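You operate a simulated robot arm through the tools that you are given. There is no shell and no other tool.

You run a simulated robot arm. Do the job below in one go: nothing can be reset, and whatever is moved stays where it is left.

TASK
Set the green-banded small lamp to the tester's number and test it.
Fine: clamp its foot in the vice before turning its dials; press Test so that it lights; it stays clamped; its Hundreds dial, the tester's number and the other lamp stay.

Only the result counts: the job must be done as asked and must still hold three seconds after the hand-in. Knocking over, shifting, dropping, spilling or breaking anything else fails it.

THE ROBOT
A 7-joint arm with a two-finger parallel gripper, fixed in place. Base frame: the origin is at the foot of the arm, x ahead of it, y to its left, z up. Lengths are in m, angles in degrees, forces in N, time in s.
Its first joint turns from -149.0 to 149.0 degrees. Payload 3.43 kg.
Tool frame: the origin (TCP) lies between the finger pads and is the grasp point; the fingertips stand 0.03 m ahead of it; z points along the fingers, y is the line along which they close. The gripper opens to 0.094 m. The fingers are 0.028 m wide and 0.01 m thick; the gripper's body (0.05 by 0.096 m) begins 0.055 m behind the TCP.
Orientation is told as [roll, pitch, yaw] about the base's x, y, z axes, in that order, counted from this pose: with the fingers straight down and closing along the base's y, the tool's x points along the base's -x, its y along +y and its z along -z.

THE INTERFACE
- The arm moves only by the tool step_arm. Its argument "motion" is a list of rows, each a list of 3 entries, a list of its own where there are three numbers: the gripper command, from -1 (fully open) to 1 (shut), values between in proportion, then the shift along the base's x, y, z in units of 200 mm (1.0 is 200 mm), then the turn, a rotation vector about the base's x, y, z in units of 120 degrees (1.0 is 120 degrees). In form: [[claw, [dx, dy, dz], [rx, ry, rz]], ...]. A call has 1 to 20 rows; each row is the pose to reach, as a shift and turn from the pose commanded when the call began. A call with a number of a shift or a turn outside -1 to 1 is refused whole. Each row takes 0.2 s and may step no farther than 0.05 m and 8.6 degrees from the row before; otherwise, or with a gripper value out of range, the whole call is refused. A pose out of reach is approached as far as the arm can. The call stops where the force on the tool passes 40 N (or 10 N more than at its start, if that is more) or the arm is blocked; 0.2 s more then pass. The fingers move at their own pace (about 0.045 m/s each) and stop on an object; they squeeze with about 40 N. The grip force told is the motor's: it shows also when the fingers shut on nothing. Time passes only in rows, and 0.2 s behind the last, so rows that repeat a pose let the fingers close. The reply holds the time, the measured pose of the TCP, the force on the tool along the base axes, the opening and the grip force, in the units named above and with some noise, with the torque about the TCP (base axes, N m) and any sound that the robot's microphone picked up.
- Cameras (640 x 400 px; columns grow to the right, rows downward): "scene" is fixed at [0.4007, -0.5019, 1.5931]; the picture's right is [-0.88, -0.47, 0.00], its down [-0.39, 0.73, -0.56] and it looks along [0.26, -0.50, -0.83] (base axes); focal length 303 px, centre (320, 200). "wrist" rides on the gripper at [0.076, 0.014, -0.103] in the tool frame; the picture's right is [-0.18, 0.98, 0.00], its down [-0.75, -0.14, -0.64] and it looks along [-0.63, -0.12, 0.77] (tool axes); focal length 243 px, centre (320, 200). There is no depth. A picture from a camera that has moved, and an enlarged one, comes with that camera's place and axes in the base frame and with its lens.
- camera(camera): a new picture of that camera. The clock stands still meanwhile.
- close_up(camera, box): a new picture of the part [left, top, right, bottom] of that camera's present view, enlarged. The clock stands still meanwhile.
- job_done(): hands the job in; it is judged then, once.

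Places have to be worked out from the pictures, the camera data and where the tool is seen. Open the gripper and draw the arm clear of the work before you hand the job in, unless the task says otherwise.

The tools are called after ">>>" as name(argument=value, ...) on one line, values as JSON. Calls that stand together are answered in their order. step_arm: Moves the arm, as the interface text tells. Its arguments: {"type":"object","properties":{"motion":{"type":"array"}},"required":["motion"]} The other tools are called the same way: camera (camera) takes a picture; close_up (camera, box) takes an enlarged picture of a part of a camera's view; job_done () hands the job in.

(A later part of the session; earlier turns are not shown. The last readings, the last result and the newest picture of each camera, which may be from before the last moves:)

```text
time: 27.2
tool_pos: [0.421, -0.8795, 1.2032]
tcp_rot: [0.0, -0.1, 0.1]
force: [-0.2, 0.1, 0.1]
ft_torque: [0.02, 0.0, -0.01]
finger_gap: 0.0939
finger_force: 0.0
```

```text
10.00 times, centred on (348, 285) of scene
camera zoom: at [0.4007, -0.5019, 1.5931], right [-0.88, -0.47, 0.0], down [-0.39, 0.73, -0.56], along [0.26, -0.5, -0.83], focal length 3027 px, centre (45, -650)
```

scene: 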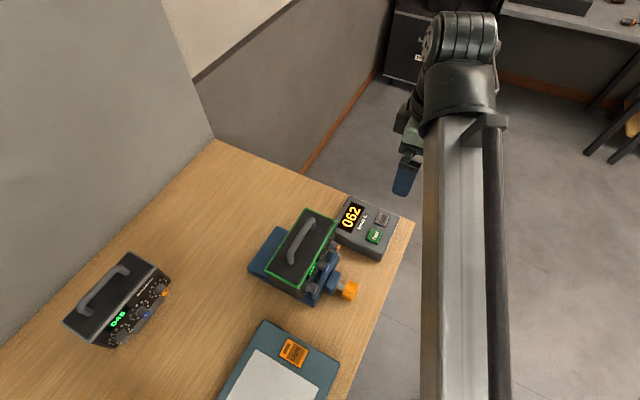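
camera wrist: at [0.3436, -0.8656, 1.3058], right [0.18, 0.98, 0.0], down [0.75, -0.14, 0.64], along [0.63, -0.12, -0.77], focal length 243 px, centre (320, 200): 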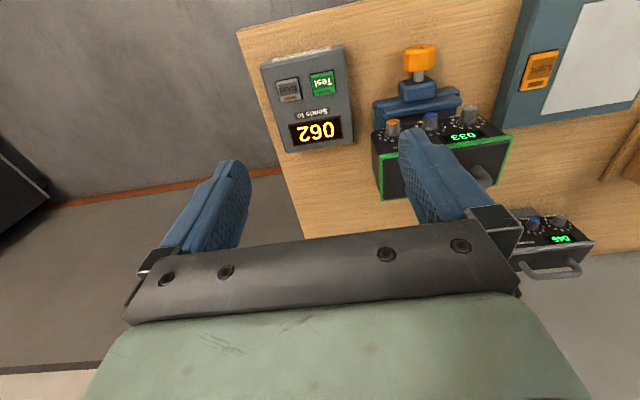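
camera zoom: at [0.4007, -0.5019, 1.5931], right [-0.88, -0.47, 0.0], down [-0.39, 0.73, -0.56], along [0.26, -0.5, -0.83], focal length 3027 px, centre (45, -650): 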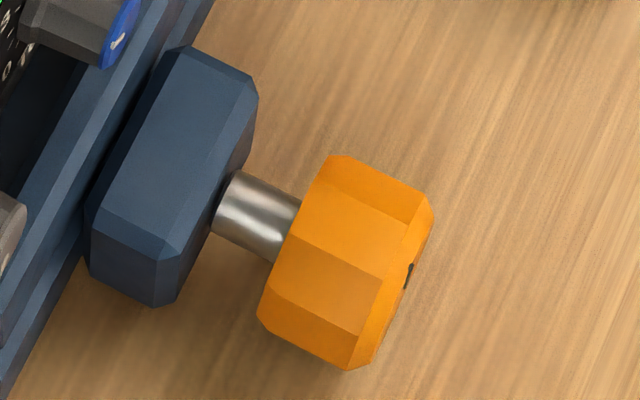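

The knob is about 0.048 m across and 0.028 long (x≈0.429–0.458), centred near (0.443, -0.7295, 0.889). I'll hover the tool above it pointing down, closing along y, and check alignment with the wrist camera.

>>> step_arm(motion=[[-1, [0.02, 0.12, -0.13], [0, 0, 0]], [-1, [0.04, 0.25, -0.26], [0, 0, 0]], [-1, [0.06, 0.38, -0.39], [0, 0, 0]], [-1, [0.08, 0.5, -0.52], [0, 0, 0]], [-1, [0.1, 0.63, -0.65], [0, 0, 0]], [-1, [0.11, 0.75, -0.766], [0, 0, 0]], [-1, [0.11, 0.75, -0.766], [0, 0, 0]]])

>>> camera(camera="wrist")

>>> camera(camera="scene")

```text
time: 28.8
tool_pos: [0.4443, -0.73, 1.0514]
tcp_rot: [0.0, 0.0, 0.0]
force: [-0.7, 0.1, -0.1]
ft_torque: [-0.02, 0.04, -0.02]
finger_gap: 0.0939
finger_force: 0.1
```

```text
taken
camera wrist: at [0.3678, -0.7166, 1.153], right [0.18, 0.98, 0.0], down [0.75, -0.14, 0.64], along [0.63, -0.12, -0.77], focal length 243 px, centre (320, 200)
```

wrist: 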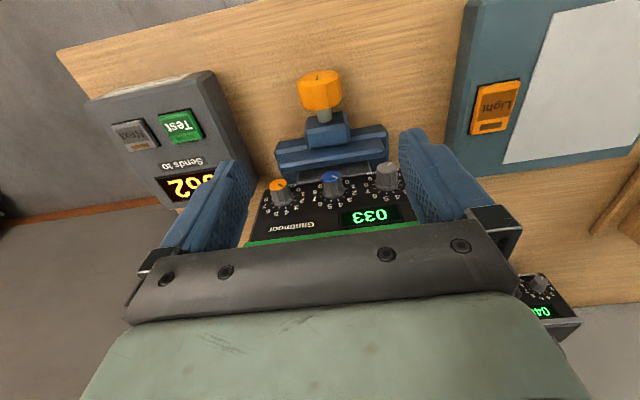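

```text
taken
```

scene: 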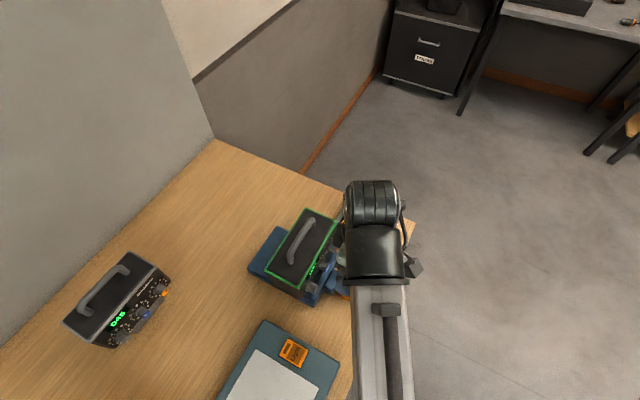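

The tool axis projects right onto the orange knob, so alignment is good. I'll zoom to refine.

>>> close_up(camera="wrist", box=[260, 50, 400, 190])

```text
2.86 times, centred on (330, 120) of wrist
camera zoom: at [0.3678, -0.7166, 1.153], right [0.18, 0.98, 0.0], down [0.75, -0.14, 0.64], along [0.63, -0.12, -0.77], focal length 693 px, centre (291, 429)
```

zoom: 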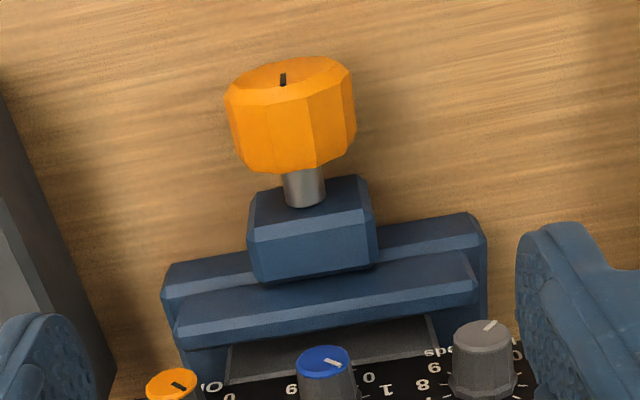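

The knob centre is refined to (0.441, -0.730, ~0.89), and the block face at x≈0.471 leaves room for the fingers. I'll descend straight with a ~64 mm opening to TCP z 0.913, then look.

>>> step_arm(motion=[[-0.36, [-0.009, 0, -0.15], [0, 0, 0]], [-0.36, [-0.009, 0, -0.3], [0, 0, 0]], [-0.36, [-0.009, 0, -0.43], [0, 0, 0]], [-0.36, [-0.009, 0, -0.54], [0, 0, 0]], [-0.36, [-0.009, 0, -0.62], [0, 0, 0]], [-0.36, [-0.009, 0, -0.692], [0, 0, 0]], [-0.36, [-0.009, 0, -0.692], [0, 0, 0]]])

>>> camera(camera="wrist")

>>> close_up(camera="scene", box=[290, 220, 420, 320])

```text
time: 30.4
tool_pos: [0.4411, -0.7292, 0.914]
tcp_rot: [0.0, 0.0, 0.0]
force: [1.1, 0.4, 0.8]
ft_torque: [0.01, 0.01, 0.01]
finger_gap: 0.064
finger_force: 0.0
```

```text
taken
camera wrist: at [0.365, -0.7156, 1.0159], right [0.18, 0.98, 0.0], down [0.75, -0.14, 0.64], along [0.63, -0.12, -0.77], focal length 243 px, centre (320, 200)
```

wrist: 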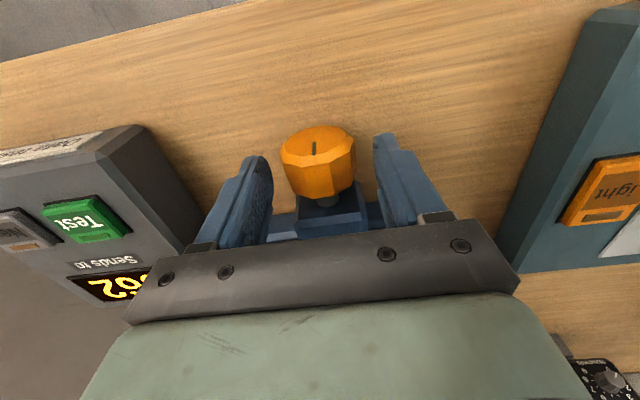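

```text
4.00 times, centred on (355, 270) of scene
camera zoom: at [0.4007, -0.5019, 1.5931], right [-0.88, -0.47, 0.0], down [-0.39, 0.73, -0.56], along [0.26, -0.5, -0.83], focal length 1211 px, centre (180, -80)
```

zoom: 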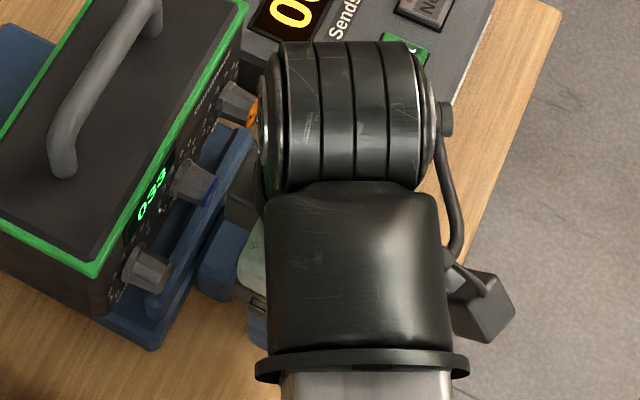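

The knob is centred between the fingers. I'll close on it and read the grip.

>>> step_arm(motion=[[0.0, [0, 0, 0], [0, 0, 0]], [0.5, [0, 0, 0], [0, 0, 0]], [1, [0, 0, 0], [0, 0, 0]], [1, [0, 0, 0], [0, 0, 0]]])

```text
time: 31.4
tool_pos: [0.4419, -0.7301, 0.9131]
tcp_rot: [-0.1, 0.0, 0.0]
force: [-0.6, -6.2, -1.5]
ft_torque: [-0.18, 0.03, 0.16]
finger_gap: 0.0436
finger_force: 45.4
```

The knob is gripped at a 43.6 mm gap. I'll turn it +24° about x (clockwise as seen from the front), pivoting about its centre, and watch the torque and the index mark.

>>> step_arm(motion=[[1, [0, -0.01, 0], [0.033, 0, 0]], [1, [0, -0.018, -0.001], [0.0667, 0, 0]], [1, [0, -0.026, -0.003], [0.1, 0, 0]], [1, [0, -0.034, -0.0045], [0.1333, 0, 0]], [1, [0, -0.042, -0.007], [0.1667, 0, 0]], [1, [0, -0.049, -0.01], [0.2, 0, 0]], [1, [0, -0.049, -0.01], [0.2, 0, 0]]])

>>> camera(camera="wrist")

>>> close_up(camera="scene", box=[290, 220, 380, 310])

```text
time: 32.7
tool_pos: [0.4412, -0.7395, 0.9097]
tcp_rot: [20.8, -0.2, 0.0]
force: [-5.9, 1.2, 8.1]
ft_torque: [0.09, -0.54, 0.26]
finger_gap: 0.0434
finger_force: 45.2
out of reach, approached as far as the arm can: row 6
stopped in row 6: the force on the tool passed its limit at 52 N (the readings are from after the stop); the commanded pose is now the measured one
```

```text
taken
camera wrist: at [0.3649, -0.7627, 1.0111], right [0.18, 0.92, 0.35], down [0.75, -0.36, 0.55], along [0.63, 0.16, -0.76], focal length 243 px, centre (320, 200)
```

wrist: 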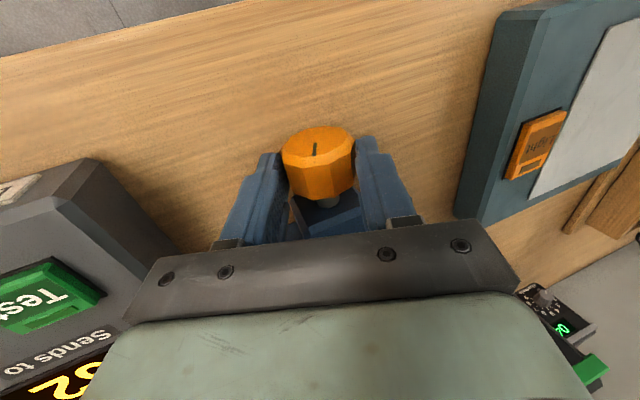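

```text
4.44 times, centred on (335, 265) of scene
camera zoom: at [0.4007, -0.5019, 1.5931], right [-0.88, -0.47, 0.0], down [-0.39, 0.73, -0.56], along [0.26, -0.5, -0.83], focal length 1345 px, centre (253, -89)
```

zoom: 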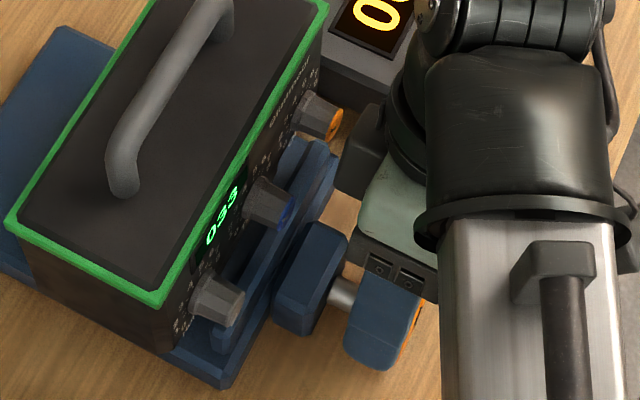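

The knob turned about 21° with the gripper, and the index mark stayed fixed relative to the tool, before the arm reached a limit. I'll check whether the jaw moved and whether anything is close to touching.

>>> close_up(camera="scene", box=[300, 230, 370, 310])

>>> close_up(camera="scene", box=[310, 190, 420, 270])

```text
5.00 times, centred on (335, 270) of scene
camera zoom: at [0.4007, -0.5019, 1.5931], right [-0.88, -0.47, 0.0], down [-0.39, 0.73, -0.56], along [0.26, -0.5, -0.83], focal length 1513 px, centre (245, -150)
```

zoom: 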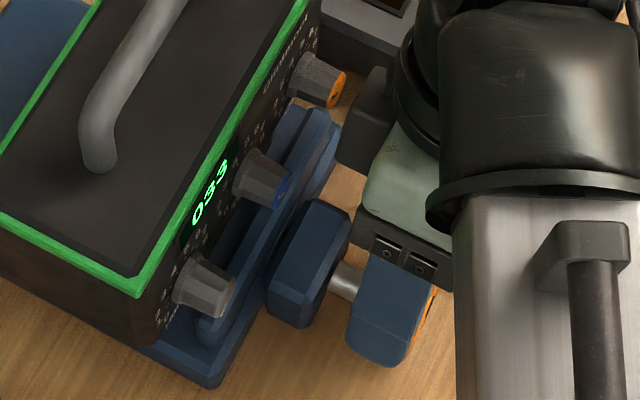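

```text
5.00 times, centred on (365, 230) of scene
camera zoom: at [0.4007, -0.5019, 1.5931], right [-0.88, -0.47, 0.0], down [-0.39, 0.73, -0.56], along [0.26, -0.5, -0.83], focal length 1513 px, centre (95, 50)
```

zoom: 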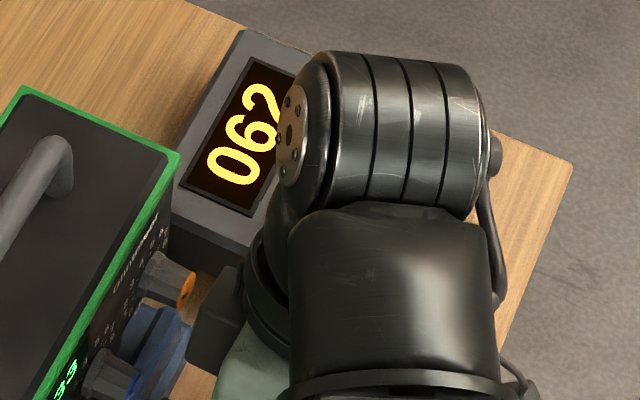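

The jaw seems to have moved a couple of millimetres for about 21°, so clockwise closes it. I'll open slightly, roll back to about -24° around the knob, and regrip.

>>> step_arm(motion=[[-0.26, [0, 0, 0], [0, 0, 0]], [-0.26, [0, 0, 0], [0, 0, 0]], [-0.26, [0, 0.016, 0.006], [-0.0622, 0, 0]], [-0.26, [0, 0.031, 0.0085], [-0.1244, 0, 0]], [-0.26, [0, 0.046, 0.009], [-0.1866, 0, 0]], [-0.26, [0, 0.061, 0.0075], [-0.2488, 0, 0]], [-0.26, [0, 0.0755, 0.004], [-0.311, 0, 0]], [-0.26, [0, 0.089, 0.0], [-0.373, 0, 0]], [-0.26, [0, 0.089, 0.0], [-0.373, 0, 0]]])

>>> camera(camera="wrist")

>>> close_up(camera="scene", box=[300, 230, 370, 310])

```text
time: 34.7
tool_pos: [0.4416, -0.7224, 0.9093]
tcp_rot: [-24.2, -0.1, 0.1]
force: [0.1, 0.4, 0.1]
ft_torque: [-0.02, 0.05, -0.01]
finger_gap: 0.059
finger_force: 0.0
```

```text
taken
camera wrist: at [0.3655, -0.6672, 0.9969], right [0.18, 0.9, -0.4], down [0.75, 0.13, 0.65], along [0.63, -0.42, -0.65], focal length 243 px, centre (320, 200)
```

wrist: 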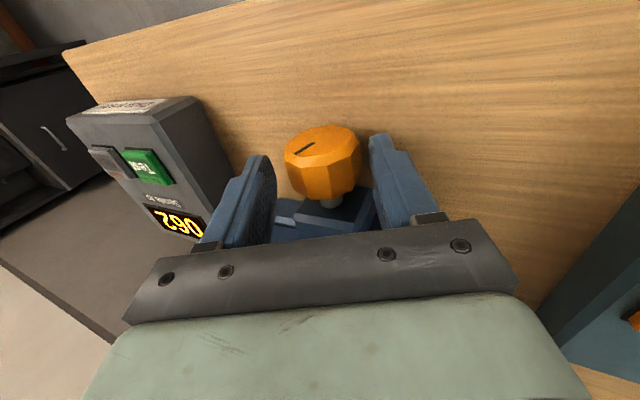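

```text
5.00 times, centred on (335, 270) of scene
camera zoom: at [0.4007, -0.5019, 1.5931], right [-0.88, -0.47, 0.0], down [-0.39, 0.73, -0.56], along [0.26, -0.5, -0.83], focal length 1513 px, centre (245, -150)
```

zoom: 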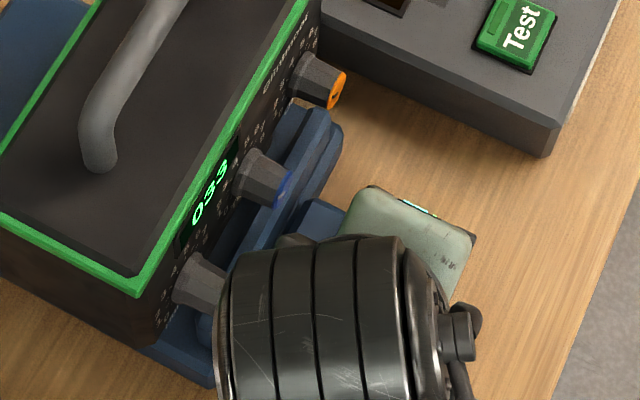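

The knob stayed put while the fingers swung back, and the tester and lamp are undisturbed. I'll grip again and turn +42°.

>>> step_arm(motion=[[0.2, [0, 0, 0], [0, 0, 0]], [1, [0, 0, 0], [0, 0, 0]], [1, [0, 0, 0], [0, 0, 0]], [1, [0, -0.0065, 0.0025], [0.029, 0, 0]], [1, [0, -0.013, 0.005], [0.0583, 0, 0]], [1, [0, -0.02, 0.007], [0.0875, 0, 0]], [1, [0, -0.027, 0.0083], [0.1167, 0, 0]], [1, [0, -0.034, 0.0095], [0.146, 0, 0]], [1, [0, -0.041, 0.01], [0.175, 0, 0]], [1, [0, -0.048, 0.01], [0.204, 0, 0]], [1, [0, -0.055, 0.01], [0.2333, 0, 0]], [1, [0, -0.062, 0.009], [0.2625, 0, 0]], [1, [0, -0.069, 0.008], [0.2917, 0, 0]], [1, [0, -0.0755, 0.0065], [0.321, 0, 0]], [1, [0, -0.082, 0.0046], [0.35, 0, 0]], [1, [0, -0.082, 0.0046], [0.35, 0, 0]]])

>>> camera(camera="wrist")

>>> close_up(camera="scene", box=[300, 230, 370, 310])

```text
time: 36.6
tool_pos: [0.4417, -0.7267, 0.9115]
tcp_rot: [-4.7, 0.0, 0.0]
force: [3.6, 2.1, 1.7]
ft_torque: [0.02, 0.76, -0.13]
finger_gap: 0.0423
finger_force: 45.2
stopped in row 9: the force on the tool passed its limit at 40 N (the readings are from after the stop); the commanded pose is now the measured one
```

```text
taken
camera wrist: at [0.3657, -0.7059, 1.0114], right [0.18, 0.98, -0.08], down [0.75, -0.09, 0.65], along [0.63, -0.18, -0.75], focal length 243 px, centre (320, 200)
```

wrist: 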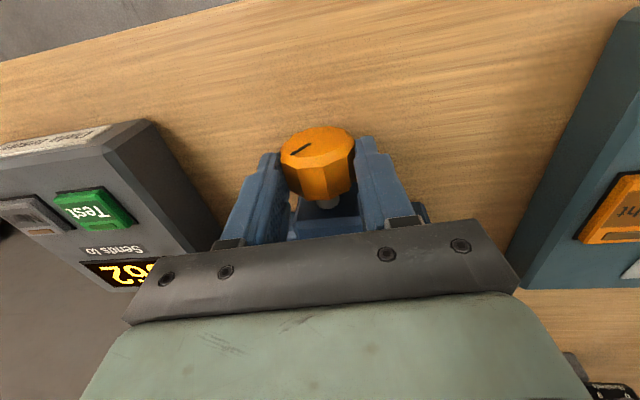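

```text
5.00 times, centred on (335, 270) of scene
camera zoom: at [0.4007, -0.5019, 1.5931], right [-0.88, -0.47, 0.0], down [-0.39, 0.73, -0.56], along [0.26, -0.5, -0.83], focal length 1513 px, centre (245, -150)
```

zoom: 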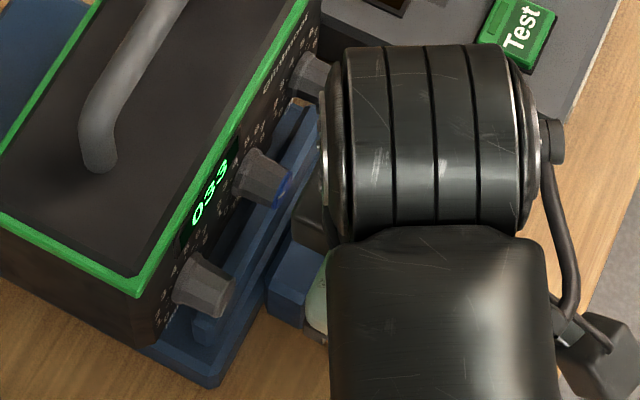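

The knob followed the gripper another 19° before the force guard tripped. That is probably a small pivot mismatch, since forces relaxed right after. I'll continue +20° from here with slower steps and a slightly shorter pivot radius.

>>> step_arm(motion=[[1, [0, -0.0043, 0], [0.0208, 0, 0]], [1, [0, -0.0087, 0], [0.0417, 0, 0]], [1, [0, -0.013, 0], [0.0625, 0, 0]], [1, [0, -0.0174, 0], [0.0833, 0, 0]], [1, [0, -0.0218, -0.0005], [0.1042, 0, 0]], [1, [0, -0.026, -0.001], [0.125, 0, 0]], [1, [0, -0.0304, -0.002], [0.1458, 0, 0]], [1, [0, -0.0346, -0.003], [0.1667, 0, 0]]])

>>> close_up(camera="wrist", box=[230, 110, 430, 240])

>>> close_up(camera="scene", box=[300, 230, 370, 310])

```text
time: 38.4
tool_pos: [0.443, -0.7359, 0.9113]
tcp_rot: [15.4, 0.1, 0.0]
force: [-0.5, -16.7, -2.9]
ft_torque: [-0.42, -0.38, 0.77]
finger_gap: 0.0424
finger_force: 45.3
```

```text
3.08 times, centred on (330, 175) of wrist
camera zoom: at [0.3656, -0.7502, 1.0122], right [0.19, 0.95, 0.26], down [0.75, -0.31, 0.58], along [0.63, 0.09, -0.77], focal length 746 px, centre (289, 277)
```

zoom: 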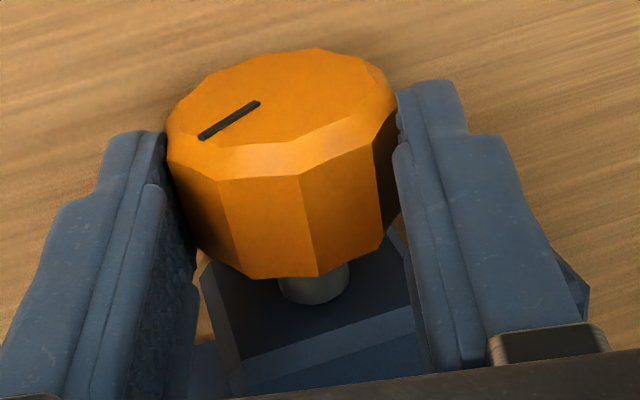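

```text
5.00 times, centred on (335, 270) of scene
camera zoom: at [0.4007, -0.5019, 1.5931], right [-0.88, -0.47, 0.0], down [-0.39, 0.73, -0.56], along [0.26, -0.5, -0.83], focal length 1513 px, centre (245, -150)
```

zoom: 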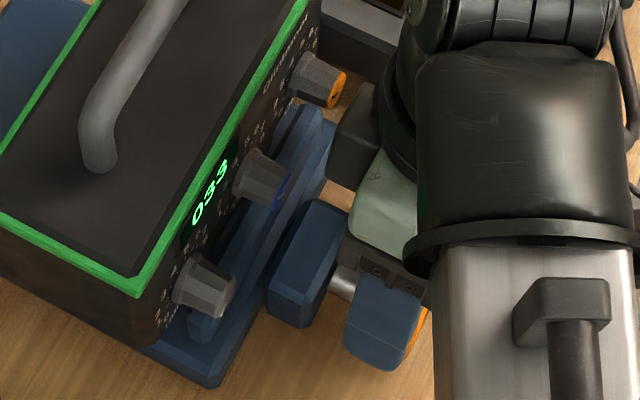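

About 60° total so far, and the jaw has advanced about 6–7 mm. I'll release, swing back to -24° and regrip, checking forces before the next stroke.

>>> step_arm(motion=[[-0.26, [0, 0, 0], [0, 0, 0]], [-0.26, [0, 0, 0], [0, 0, 0]], [-0.26, [0, 0.013, 0.003], [-0.0547, 0, 0]], [-0.26, [0, 0.026, 0.004], [-0.1094, 0, 0]], [-0.26, [0, 0.039, 0.004], [-0.1641, 0, 0]], [-0.26, [0, 0.052, 0.002], [-0.2188, 0, 0]], [-0.26, [0, 0.065, -0.001], [-0.2735, 0, 0]], [-0.26, [0, 0.0755, -0.006], [-0.3283, 0, 0]], [0.2, [0, 0.0755, -0.006], [-0.3283, 0, 0]], [1, [0, 0.0755, -0.006], [-0.3283, 0, 0]], [1, [0, 0.0755, -0.006], [-0.3283, 0, 0]], [1, [0, 0.0755, -0.006], [-0.3283, 0, 0]]])

>>> close_up(camera="wrist", box=[230, 110, 430, 240])

```text
time: 41.0
tool_pos: [0.4416, -0.7192, 0.9087]
tcp_rot: [-24.0, 0.1, 0.0]
force: [-1.7, 4.4, -1.4]
ft_torque: [0.11, 0.39, 0.25]
finger_gap: 0.0434
finger_force: 44.6
```

```text
3.08 times, centred on (330, 175) of wrist
camera zoom: at [0.366, -0.6654, 0.9962], right [0.18, 0.9, -0.4], down [0.75, 0.13, 0.64], along [0.63, -0.42, -0.65], focal length 746 px, centre (289, 277)
```

zoom: 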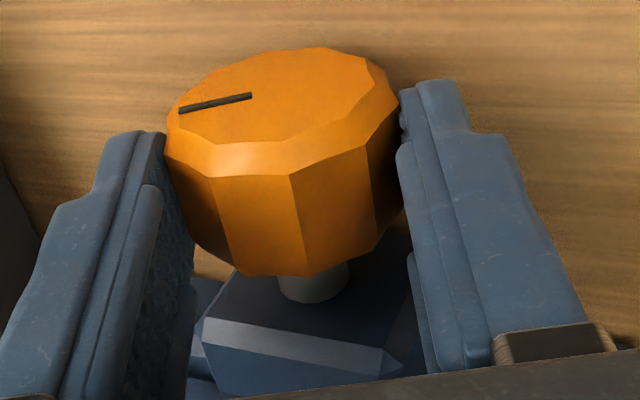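

Grip forces are small and the knob is centred. I'll turn +40° slowly.

>>> step_arm(motion=[[1, [0, -0.0044, 0.0019], [0.0208, 0, 0]], [1, [0, -0.0089, 0.0035], [0.0417, 0, 0]], [1, [0, -0.0135, 0.005], [0.0625, 0, 0]], [1, [0, -0.0181, 0.0062], [0.0833, 0, 0]], [1, [0, -0.0228, 0.0073], [0.1042, 0, 0]], [1, [0, -0.0275, 0.0082], [0.125, 0, 0]], [1, [0, -0.0323, 0.0088], [0.1458, 0, 0]], [1, [0, -0.0371, 0.0093], [0.1667, 0, 0]], [1, [0, -0.0419, 0.0095], [0.1875, 0, 0]], [1, [0, -0.0467, 0.0095], [0.2083, 0, 0]], [1, [0, -0.0515, 0.0093], [0.2292, 0, 0]], [1, [0, -0.0562, 0.0089], [0.25, 0, 0]], [1, [0, -0.061, 0.0083], [0.2708, 0, 0]], [1, [0, -0.0657, 0.0075], [0.2917, 0, 0]], [1, [0, -0.0704, 0.0065], [0.3125, 0, 0]], [1, [0, -0.075, 0.0053], [0.3333, 0, 0]]])

>>> close_up(camera="wrist", box=[230, 110, 430, 240])

>>> close_up(camera="scene", box=[300, 230, 370, 310])

```text
time: 44.4
tool_pos: [0.4424, -0.7371, 0.9103]
tcp_rot: [15.8, -0.2, -0.1]
force: [12.9, -23.4, 10.8]
ft_torque: [-0.46, 0.14, 0.9]
finger_gap: 0.0434
finger_force: 44.8
```

```text
3.08 times, centred on (330, 175) of wrist
camera zoom: at [0.3657, -0.7512, 1.0121], right [0.18, 0.95, 0.27], down [0.75, -0.31, 0.58], along [0.63, 0.09, -0.77], focal length 746 px, centre (289, 277)
```

zoom: 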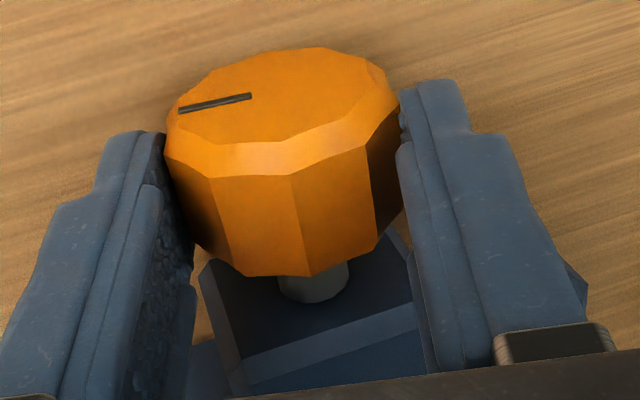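

```text
5.00 times, centred on (335, 270) of scene
camera zoom: at [0.4007, -0.5019, 1.5931], right [-0.88, -0.47, 0.0], down [-0.39, 0.73, -0.56], along [0.26, -0.5, -0.83], focal length 1513 px, centre (245, -150)
```

zoom: 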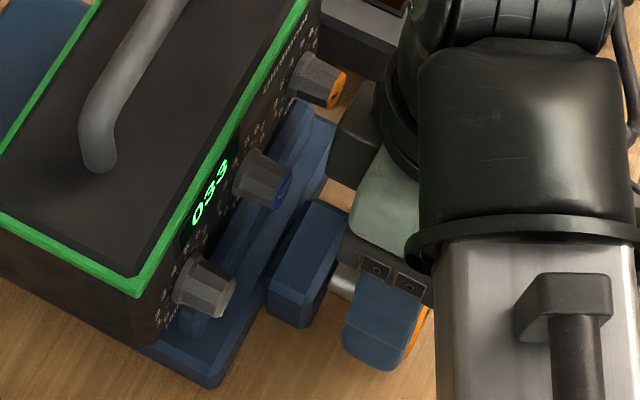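

About 100° total now, and the jaw keeps advancing. Next cycle: release, swing back, regrip.

>>> step_arm(motion=[[-0.26, [0, 0, 0], [0, 0, 0]], [-0.26, [0, 0, 0], [0, 0, 0]], [-0.26, [0, 0.013, 0.003], [-0.0555, 0, 0]], [-0.26, [0, 0.026, 0.004], [-0.111, 0, 0]], [-0.26, [0, 0.039, 0.004], [-0.1665, 0, 0]], [-0.26, [0, 0.052, 0.002], [-0.222, 0, 0]], [-0.26, [0, 0.065, -0.001], [-0.2775, 0, 0]], [-0.26, [0, 0.078, -0.006], [-0.333, 0, 0]], [0.2, [0, 0.078, -0.006], [-0.333, 0, 0]], [1, [0, 0.078, -0.006], [-0.333, 0, 0]], [1, [0, 0.078, -0.006], [-0.333, 0, 0]], [1, [0, 0.078, -0.006], [-0.333, 0, 0]]])

>>> camera(camera="wrist")

```text
time: 47.0
tool_pos: [0.4414, -0.7196, 0.9092]
tcp_rot: [-24.0, 0.0, 0.1]
force: [-1.0, 2.8, 0.7]
ft_torque: [0.04, 0.38, 0.25]
finger_gap: 0.0435
finger_force: 44.6
```

```text
taken
camera wrist: at [0.3655, -0.6653, 0.9964], right [0.18, 0.9, -0.4], down [0.75, 0.13, 0.64], along [0.63, -0.42, -0.65], focal length 243 px, centre (320, 200)
```

wrist: 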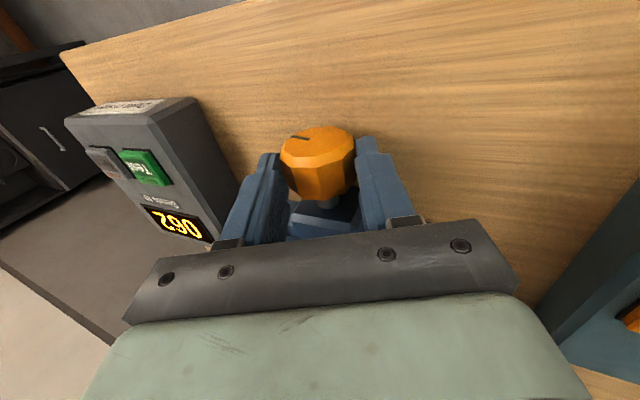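

Regripped cleanly. Turning another +40°.

>>> step_arm(motion=[[1, [0, -0.0048, 0.0019], [0.0208, 0, 0]], [1, [0, -0.0097, 0.0035], [0.0417, 0, 0]], [1, [0, -0.0147, 0.005], [0.0625, 0, 0]], [1, [0, -0.0197, 0.0062], [0.0833, 0, 0]], [1, [0, -0.0248, 0.0073], [0.1042, 0, 0]], [1, [0, -0.03, 0.0082], [0.125, 0, 0]], [1, [0, -0.0352, 0.0088], [0.1458, 0, 0]], [1, [0, -0.0404, 0.0093], [0.1667, 0, 0]], [1, [0, -0.0457, 0.0095], [0.1875, 0, 0]], [1, [0, -0.0509, 0.0095], [0.2083, 0, 0]], [1, [0, -0.0561, 0.0093], [0.2292, 0, 0]], [1, [0, -0.0613, 0.0087], [0.25, 0, 0]], [1, [0, -0.0665, 0.0079], [0.2708, 0, 0]], [1, [0, -0.0716, 0.0069], [0.2917, 0, 0]], [1, [0, -0.0767, 0.0057], [0.3125, 0, 0]], [1, [0, -0.0818, 0.0043], [0.3333, 0, 0]]])

>>> close_up(camera="wrist", box=[230, 110, 430, 240])

>>> close_up(camera="scene", box=[300, 230, 370, 310])

```text
time: 50.4
tool_pos: [0.4424, -0.7368, 0.9088]
tcp_rot: [15.8, -0.2, -0.2]
force: [-1.0, -26.0, 22.3]
ft_torque: [-0.94, 0.07, 1.0]
finger_gap: 0.0431
finger_force: 45.1
```

```text
3.08 times, centred on (330, 175) of wrist
camera zoom: at [0.3653, -0.7512, 1.0113], right [0.18, 0.95, 0.27], down [0.75, -0.31, 0.58], along [0.63, 0.1, -0.77], focal length 746 px, centre (289, 277)
```

zoom: 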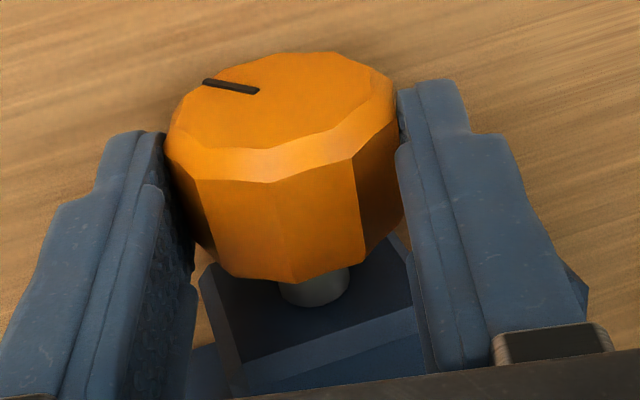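

```text
5.00 times, centred on (335, 270) of scene
camera zoom: at [0.4007, -0.5019, 1.5931], right [-0.88, -0.47, 0.0], down [-0.39, 0.73, -0.56], along [0.26, -0.5, -0.83], focal length 1513 px, centre (245, -150)
```

zoom: 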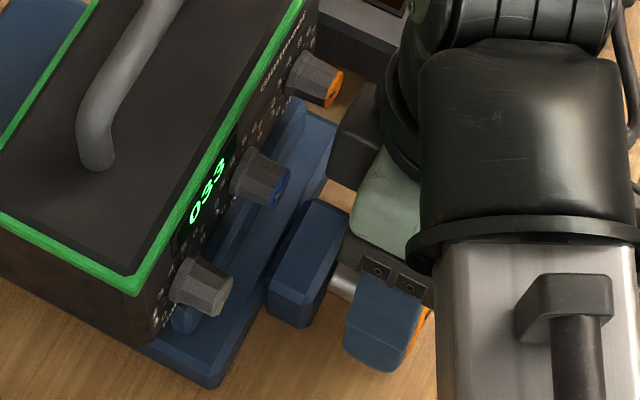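

About 140° total. The lamp has just been nudged a millimetre or two in +x, so the jaw is now against the foot. Swinging back for another stroke to tighten.

>>> step_arm(motion=[[-0.26, [0, 0, 0], [0, 0, 0]], [-0.26, [0, 0, 0], [0, 0, 0]], [-0.26, [0, 0.0145, 0.003], [-0.0555, 0, 0]], [-0.26, [0, 0.029, 0.005], [-0.111, 0, 0]], [-0.26, [0, 0.043, 0.005], [-0.1665, 0, 0]], [-0.26, [0, 0.057, 0.003], [-0.222, 0, 0]], [-0.26, [0, 0.07, 0.0], [-0.2775, 0, 0]], [-0.26, [0, 0.083, -0.0043], [-0.333, 0, 0]], [0.2, [0, 0.083, -0.0043], [-0.333, 0, 0]], [1, [0, 0.083, -0.0043], [-0.333, 0, 0]], [1, [0, 0.083, -0.0043], [-0.333, 0, 0]], [1, [0, 0.083, -0.0043], [-0.333, 0, 0]]])

>>> camera(camera="wrist")

>>> close_up(camera="scene", box=[240, 190, 370, 310])

```text
time: 53.0
tool_pos: [0.4416, -0.7197, 0.9095]
tcp_rot: [-24.0, 0.0, 0.0]
force: [0.2, -1.1, 1.9]
ft_torque: [-0.1, 0.37, -0.12]
finger_gap: 0.0427
finger_force: 44.4
```

```text
taken
camera wrist: at [0.3655, -0.665, 0.9972], right [0.18, 0.9, -0.4], down [0.75, 0.13, 0.64], along [0.63, -0.42, -0.65], focal length 243 px, centre (320, 200)
```

wrist: 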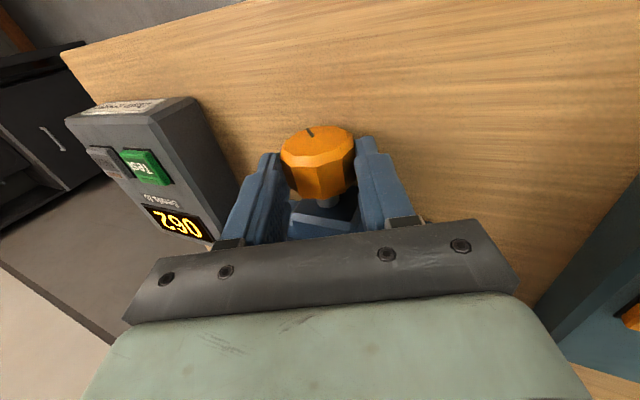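

```text
3.33 times, centred on (305, 250) of scene
camera zoom: at [0.4007, -0.5019, 1.5931], right [-0.88, -0.47, 0.0], down [-0.39, 0.73, -0.56], along [0.26, -0.5, -0.83], focal length 1009 px, centre (370, 33)
```

zoom: 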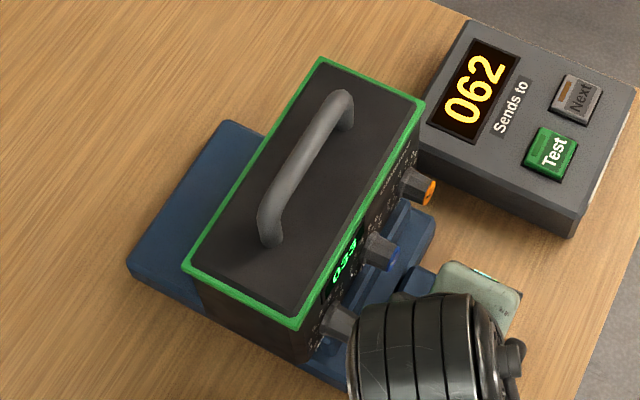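

Grip is good. Turning another +40°, watching for resistance as it clamps.

>>> step_arm(motion=[[1, [0, -0.0048, 0.002], [0.0208, 0, 0]], [1, [0, -0.0097, 0.0037], [0.0417, 0, 0]], [1, [0, -0.0147, 0.0052], [0.0625, 0, 0]], [1, [0, -0.0197, 0.0065], [0.0833, 0, 0]], [1, [0, -0.0248, 0.0077], [0.1042, 0, 0]], [1, [0, -0.03, 0.0087], [0.125, 0, 0]], [1, [0, -0.0352, 0.0095], [0.1458, 0, 0]], [1, [0, -0.0404, 0.01], [0.1667, 0, 0]], [1, [0, -0.0457, 0.0105], [0.1875, 0, 0]], [1, [0, -0.0509, 0.0107], [0.2083, 0, 0]], [1, [0, -0.0561, 0.0107], [0.2292, 0, 0]], [1, [0, -0.0613, 0.0105], [0.25, 0, 0]], [1, [0, -0.0665, 0.01], [0.2708, 0, 0]], [1, [0, -0.0716, 0.0092], [0.2917, 0, 0]], [1, [0, -0.0767, 0.0082], [0.3125, 0, 0]], [1, [0, -0.0818, 0.007], [0.3333, 0, 0]]])

>>> close_up(camera="wrist", box=[230, 110, 430, 240])

>>> close_up(camera="scene", box=[240, 190, 370, 310])

```text
time: 56.4
tool_pos: [0.4423, -0.7366, 0.9108]
tcp_rot: [15.9, -0.1, 0.0]
force: [-3.5, -21.2, 2.2]
ft_torque: [-1.36, -0.04, 0.35]
finger_gap: 0.0424
finger_force: 45.1
```

```text
3.08 times, centred on (330, 175) of wrist
camera zoom: at [0.3661, -0.7516, 1.0124], right [0.19, 0.94, 0.27], down [0.75, -0.31, 0.58], along [0.63, 0.1, -0.77], focal length 746 px, centre (289, 277)
```

zoom: 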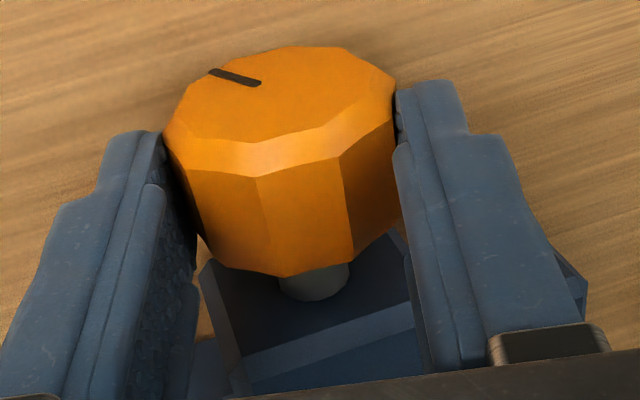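

```text
3.33 times, centred on (305, 250) of scene
camera zoom: at [0.4007, -0.5019, 1.5931], right [-0.88, -0.47, 0.0], down [-0.39, 0.73, -0.56], along [0.26, -0.5, -0.83], focal length 1009 px, centre (370, 33)
```

zoom: 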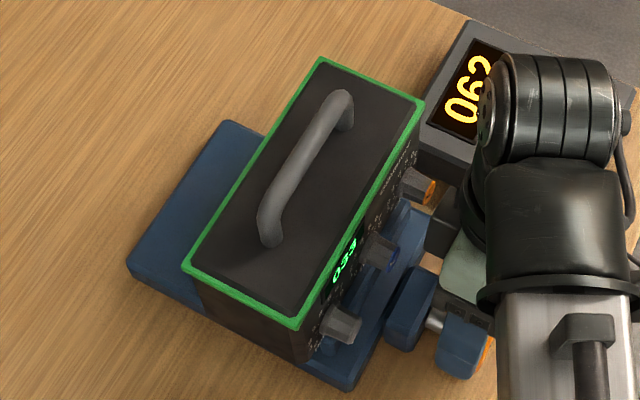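

The index mark slipped about 25° relative to the fingers and torque reached -1.4 N·m, so the screw has gone tight after about 15° more. I'll do one more swing-back and tightening try to confirm it's fully tight.

>>> step_arm(motion=[[-0.26, [0, 0, 0], [0, 0, 0]], [-0.26, [0, 0, 0], [0, 0, 0]], [-0.26, [0, 0.0145, 0.001], [-0.0555, 0, 0]], [-0.26, [0, 0.029, 0.003], [-0.111, 0, 0]], [-0.26, [0, 0.043, 0.003], [-0.1665, 0, 0]], [-0.26, [0, 0.057, 0.001], [-0.222, 0, 0]], [-0.26, [0, 0.07, -0.002], [-0.2775, 0, 0]], [-0.26, [0, 0.083, -0.007], [-0.333, 0, 0]], [0.2, [0, 0.083, -0.007], [-0.333, 0, 0]], [1, [0, 0.083, -0.007], [-0.333, 0, 0]], [1, [0, 0.083, -0.007], [-0.333, 0, 0]], [1, [0, 0.083, -0.007], [-0.333, 0, 0]]])

>>> close_up(camera="wrist", box=[230, 110, 430, 240])

>>> close_up(camera="scene", box=[300, 230, 370, 310])

```text
time: 59.0
tool_pos: [0.4424, -0.7203, 0.9096]
tcp_rot: [-24.0, 0.0, 0.0]
force: [-1.0, -10.3, 8.3]
ft_torque: [-0.39, 0.55, -0.13]
finger_gap: 0.0426
finger_force: 44.9
```

```text
3.08 times, centred on (330, 175) of wrist
camera zoom: at [0.3652, -0.6651, 0.9965], right [0.18, 0.9, -0.4], down [0.75, 0.13, 0.64], along [0.63, -0.42, -0.65], focal length 746 px, centre (289, 277)
```

zoom: 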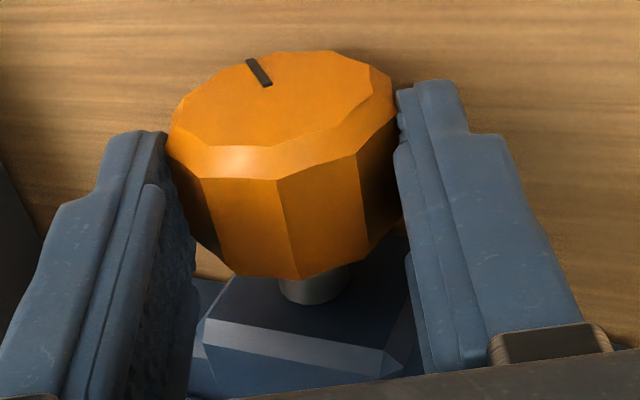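

```text
5.00 times, centred on (335, 270) of scene
camera zoom: at [0.4007, -0.5019, 1.5931], right [-0.88, -0.47, 0.0], down [-0.39, 0.73, -0.56], along [0.26, -0.5, -0.83], focal length 1513 px, centre (245, -150)
```

zoom: 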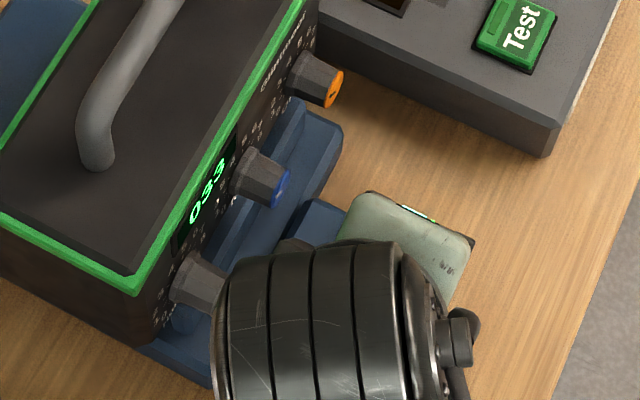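

The knob reads close to where it started the last stroke, so it is near its stop. I'll apply a short +12° turn and read the torque build-up.

>>> step_arm(motion=[[1, [0, -0.0048, 0.002], [0.0208, 0, 0]], [1, [0, -0.0097, 0.0037], [0.0417, 0, 0]], [1, [0, -0.0147, 0.0052], [0.0625, 0, 0]], [1, [0, -0.0197, 0.0065], [0.0833, 0, 0]], [1, [0, -0.0248, 0.0077], [0.1042, 0, 0]]])

>>> close_up(camera="wrist", box=[230, 110, 430, 240])

```text
time: 60.2
tool_pos: [0.4413, -0.7257, 0.911]
tcp_rot: [-11.7, 0.0, 0.1]
force: [1.5, -14.9, 25.2]
ft_torque: [-1.35, 0.88, -0.18]
finger_gap: 0.0426
finger_force: 45.8
```

```text
3.08 times, centred on (330, 175) of wrist
camera zoom: at [0.365, -0.6905, 1.0078], right [0.19, 0.96, -0.2], down [0.75, -0.01, 0.66], along [0.63, -0.27, -0.73], focal length 746 px, centre (289, 277)
```

zoom: 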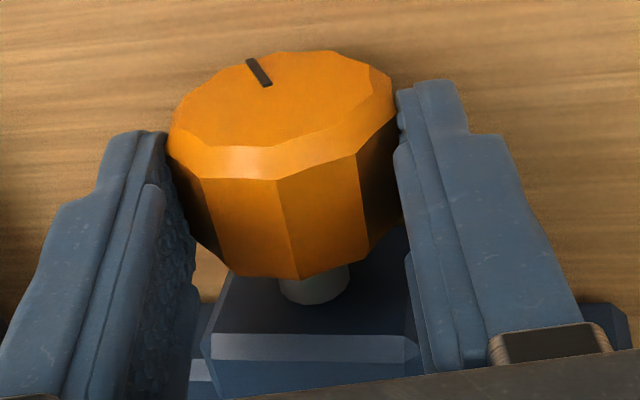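

It turned another 12° with no slip and rising torque. Continuing until it stalls.

>>> step_arm(motion=[[1, [0, -0.0052, 0.001], [0.0208, 0, 0]], [1, [0, -0.0104, 0.0018], [0.0417, 0, 0]], [1, [0, -0.0156, 0.0024], [0.0625, 0, 0]], [1, [0, -0.0209, 0.0028], [0.0833, 0, 0]]])

>>> close_up(camera="wrist", box=[230, 110, 430, 240])

>>> close_up(camera="scene", box=[240, 190, 370, 310])

```text
time: 61.2
tool_pos: [0.4415, -0.7298, 0.9099]
tcp_rot: [-1.5, -0.1, 0.0]
force: [-1.6, -19.2, 8.0]
ft_torque: [-1.54, 0.22, 0.61]
finger_gap: 0.0429
finger_force: 45.3
```

```text
3.08 times, centred on (330, 175) of wrist
camera zoom: at [0.365, -0.7127, 1.0117], right [0.18, 0.98, -0.03], down [0.75, -0.12, 0.65], along [0.63, -0.14, -0.76], focal length 746 px, centre (289, 277)
```

zoom: 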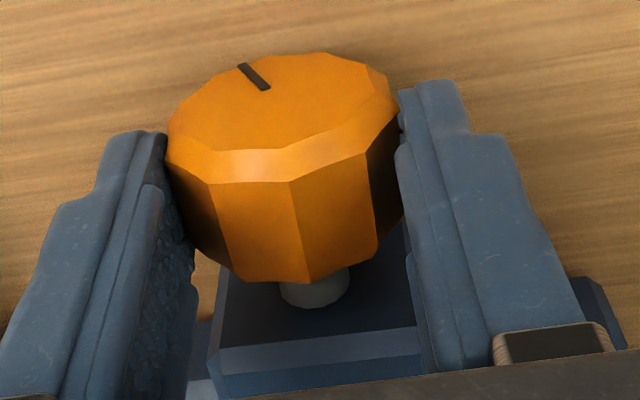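

```text
3.33 times, centred on (305, 250) of scene
camera zoom: at [0.4007, -0.5019, 1.5931], right [-0.88, -0.47, 0.0], down [-0.39, 0.73, -0.56], along [0.26, -0.5, -0.83], focal length 1009 px, centre (370, 33)
```

zoom: 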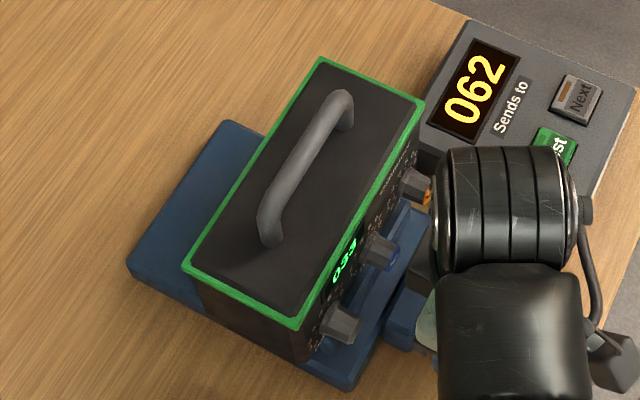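

Torque tops out near 1.1 N·m at the knob with a slight slip, so it is tight. I'll release and check whether the knob holds or springs back.

>>> step_arm(motion=[[0.0, [0, 0, 0], [0, 0, 0]], [-0.26, [0, 0, 0], [0, 0, 0]], [-0.26, [0, 0, 0], [0, 0, 0]]])

>>> close_up(camera="wrist", box=[230, 110, 430, 240])

```text
time: 62.0
tool_pos: [0.4416, -0.7288, 0.9109]
tcp_rot: [-1.4, 0.1, 0.0]
force: [-0.1, 0.0, 0.1]
ft_torque: [0.0, 0.0, 0.02]
finger_gap: 0.0594
finger_force: 0.1
```

```text
3.08 times, centred on (330, 175) of wrist
camera zoom: at [0.3653, -0.7114, 1.0123], right [0.18, 0.98, -0.02], down [0.75, -0.13, 0.65], along [0.63, -0.14, -0.76], focal length 746 px, centre (289, 277)
```

zoom: 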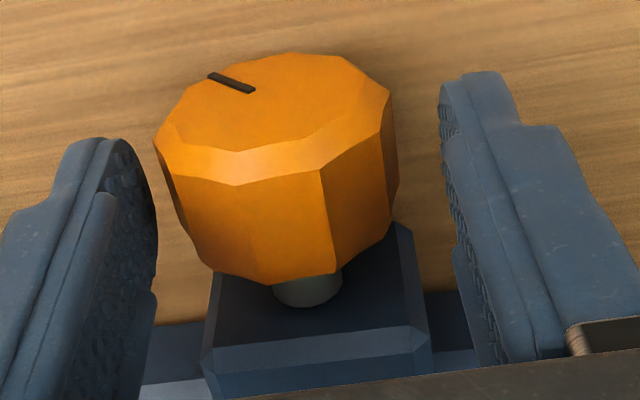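

The knob relaxed back about 15–20° and then held, so the residual clamp is what friction keeps. I'll rise to the hover pose and inspect the jaw and foot.

>>> step_arm(motion=[[-0.5, [0, 0, 0.03], [0.012, 0, 0]], [-0.7, [0, 0, 0.15], [0.012, 0, 0]], [-1, [0, 0, 0.3], [0.012, 0, 0]], [-1, [0, 0, 0.45], [0.012, 0, 0]], [-1, [0, 0, 0.6], [0.012, 0, 0]], [-1, [0, 0, 0.7], [0.012, 0, 0]], [-1, [0, 0, 0.7], [0.012, 0, 0]]])

>>> close_up(camera="wrist", box=[240, 50, 420, 250])

>>> close_up(camera="scene", box=[240, 190, 370, 310])

```text
time: 63.6
tool_pos: [0.4409, -0.7271, 1.0525]
tcp_rot: [0.1, 0.1, -0.1]
force: [-0.4, -0.1, 0.1]
ft_torque: [-0.01, 0.01, 0.03]
finger_gap: 0.094
finger_force: 0.0
```

```text
2.00 times, centred on (330, 150) of wrist
camera zoom: at [0.3645, -0.7143, 1.1531], right [0.18, 0.98, 0.0], down [0.75, -0.14, 0.64], along [0.63, -0.12, -0.77], focal length 485 px, centre (300, 300)
```

zoom: 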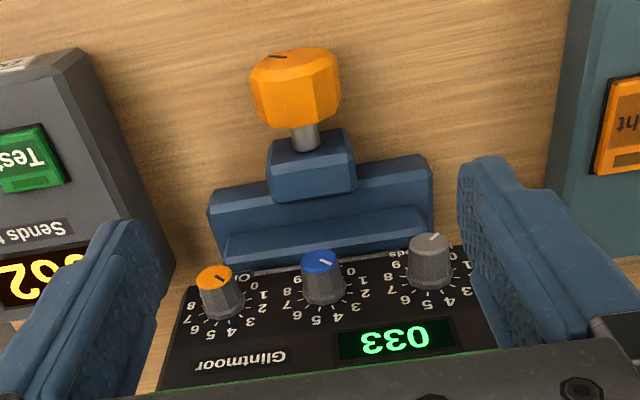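

```text
3.33 times, centred on (305, 250) of scene
camera zoom: at [0.4007, -0.5019, 1.5931], right [-0.88, -0.47, 0.0], down [-0.39, 0.73, -0.56], along [0.26, -0.5, -0.83], focal length 1009 px, centre (370, 33)
```

zoom: 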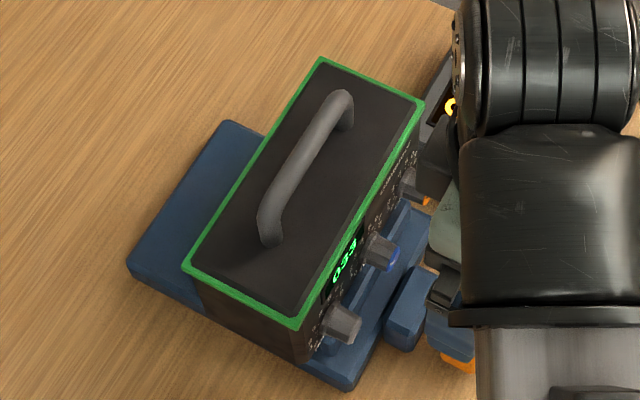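

>>> close_up(camera="wrist", box=[285, 120, 395, 200])

>>> close_up(camera="wrist", box=[290, 60, 370, 130])

```text
5.00 times, centred on (340, 160) of wrist
camera zoom: at [0.3645, -0.7143, 1.1531], right [0.18, 0.98, 0.0], down [0.75, -0.14, 0.64], along [0.63, -0.12, -0.77], focal length 1213 px, centre (220, 400)
```

zoom: 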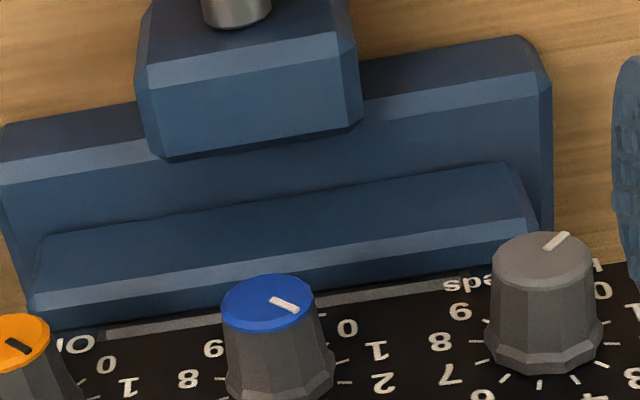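

```text
5.71 times, centred on (330, 95) of wrist
camera zoom: at [0.3645, -0.7143, 1.1531], right [0.18, 0.98, 0.0], down [0.75, -0.14, 0.64], along [0.63, -0.12, -0.77], focal length 1386 px, centre (263, 800)
```

zoom: 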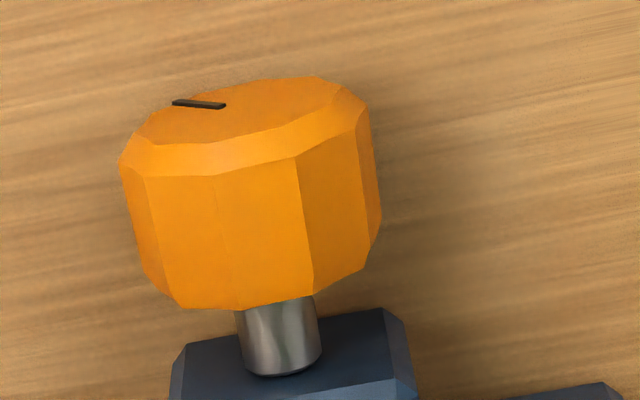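

The jaw now sits against the lamp's foot. The dial faces are near x 0.508, z 0.95, at y -0.787 (ones), -0.731 (tens) and -0.676 (hundreds), with 30° per digit. So tens needs +90° and ones needs -30° about x. I'll try pitching the tool to point +x and 30° down while staying at this safe height.

>>> step_arm(motion=[[-1, [-0.02, 0, 0.02], [0, -0.0625, 0]], [-1, [-0.04, 0, 0.04], [0, -0.125, 0]], [-1, [-0.06, 0, 0.06], [0, -0.1875, 0]], [-1, [-0.08, 0, 0.08], [0, -0.25, 0]], [-1, [-0.1, 0, 0.1], [0, -0.3125, 0]], [-1, [-0.12, 0, 0.1], [0, -0.375, 0]], [-1, [-0.14, 0, 0.1], [0, -0.4375, 0]], [-1, [-0.15, 0, 0.1], [0, -0.5, 0]], [-1, [-0.15, 0, 0.1], [0, -0.5, 0]]])

>>> camera(camera="scene")

>>> camera(camera="wrist")

```text
time: 65.6
tool_pos: [0.4123, -0.7287, 1.0704]
tcp_rot: [0.1, -60.0, -0.1]
force: [0.8, -0.8, 0.1]
ft_torque: [-0.01, 0.0, 0.03]
finger_gap: 0.0941
finger_force: 0.1
```

```text
taken
```

scene: 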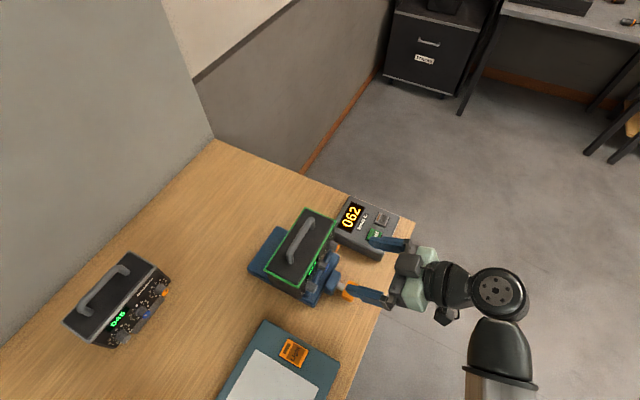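

```text
taken
camera wrist: at [0.2848, -0.7147, 1.0554], right [0.09, 0.98, 0.16], down [-0.18, -0.14, 0.97], along [0.98, -0.12, 0.17], focal length 243 px, centre (320, 200)
```

wrist: 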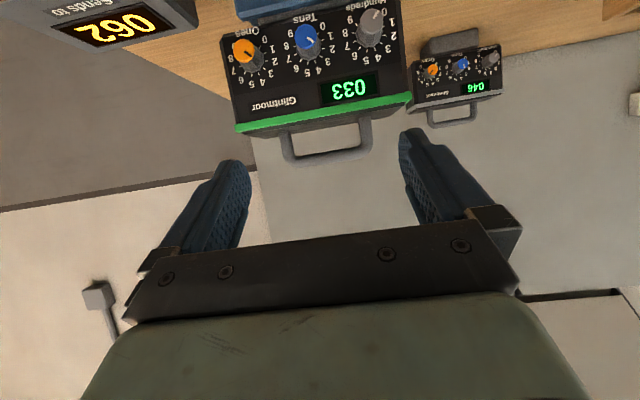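

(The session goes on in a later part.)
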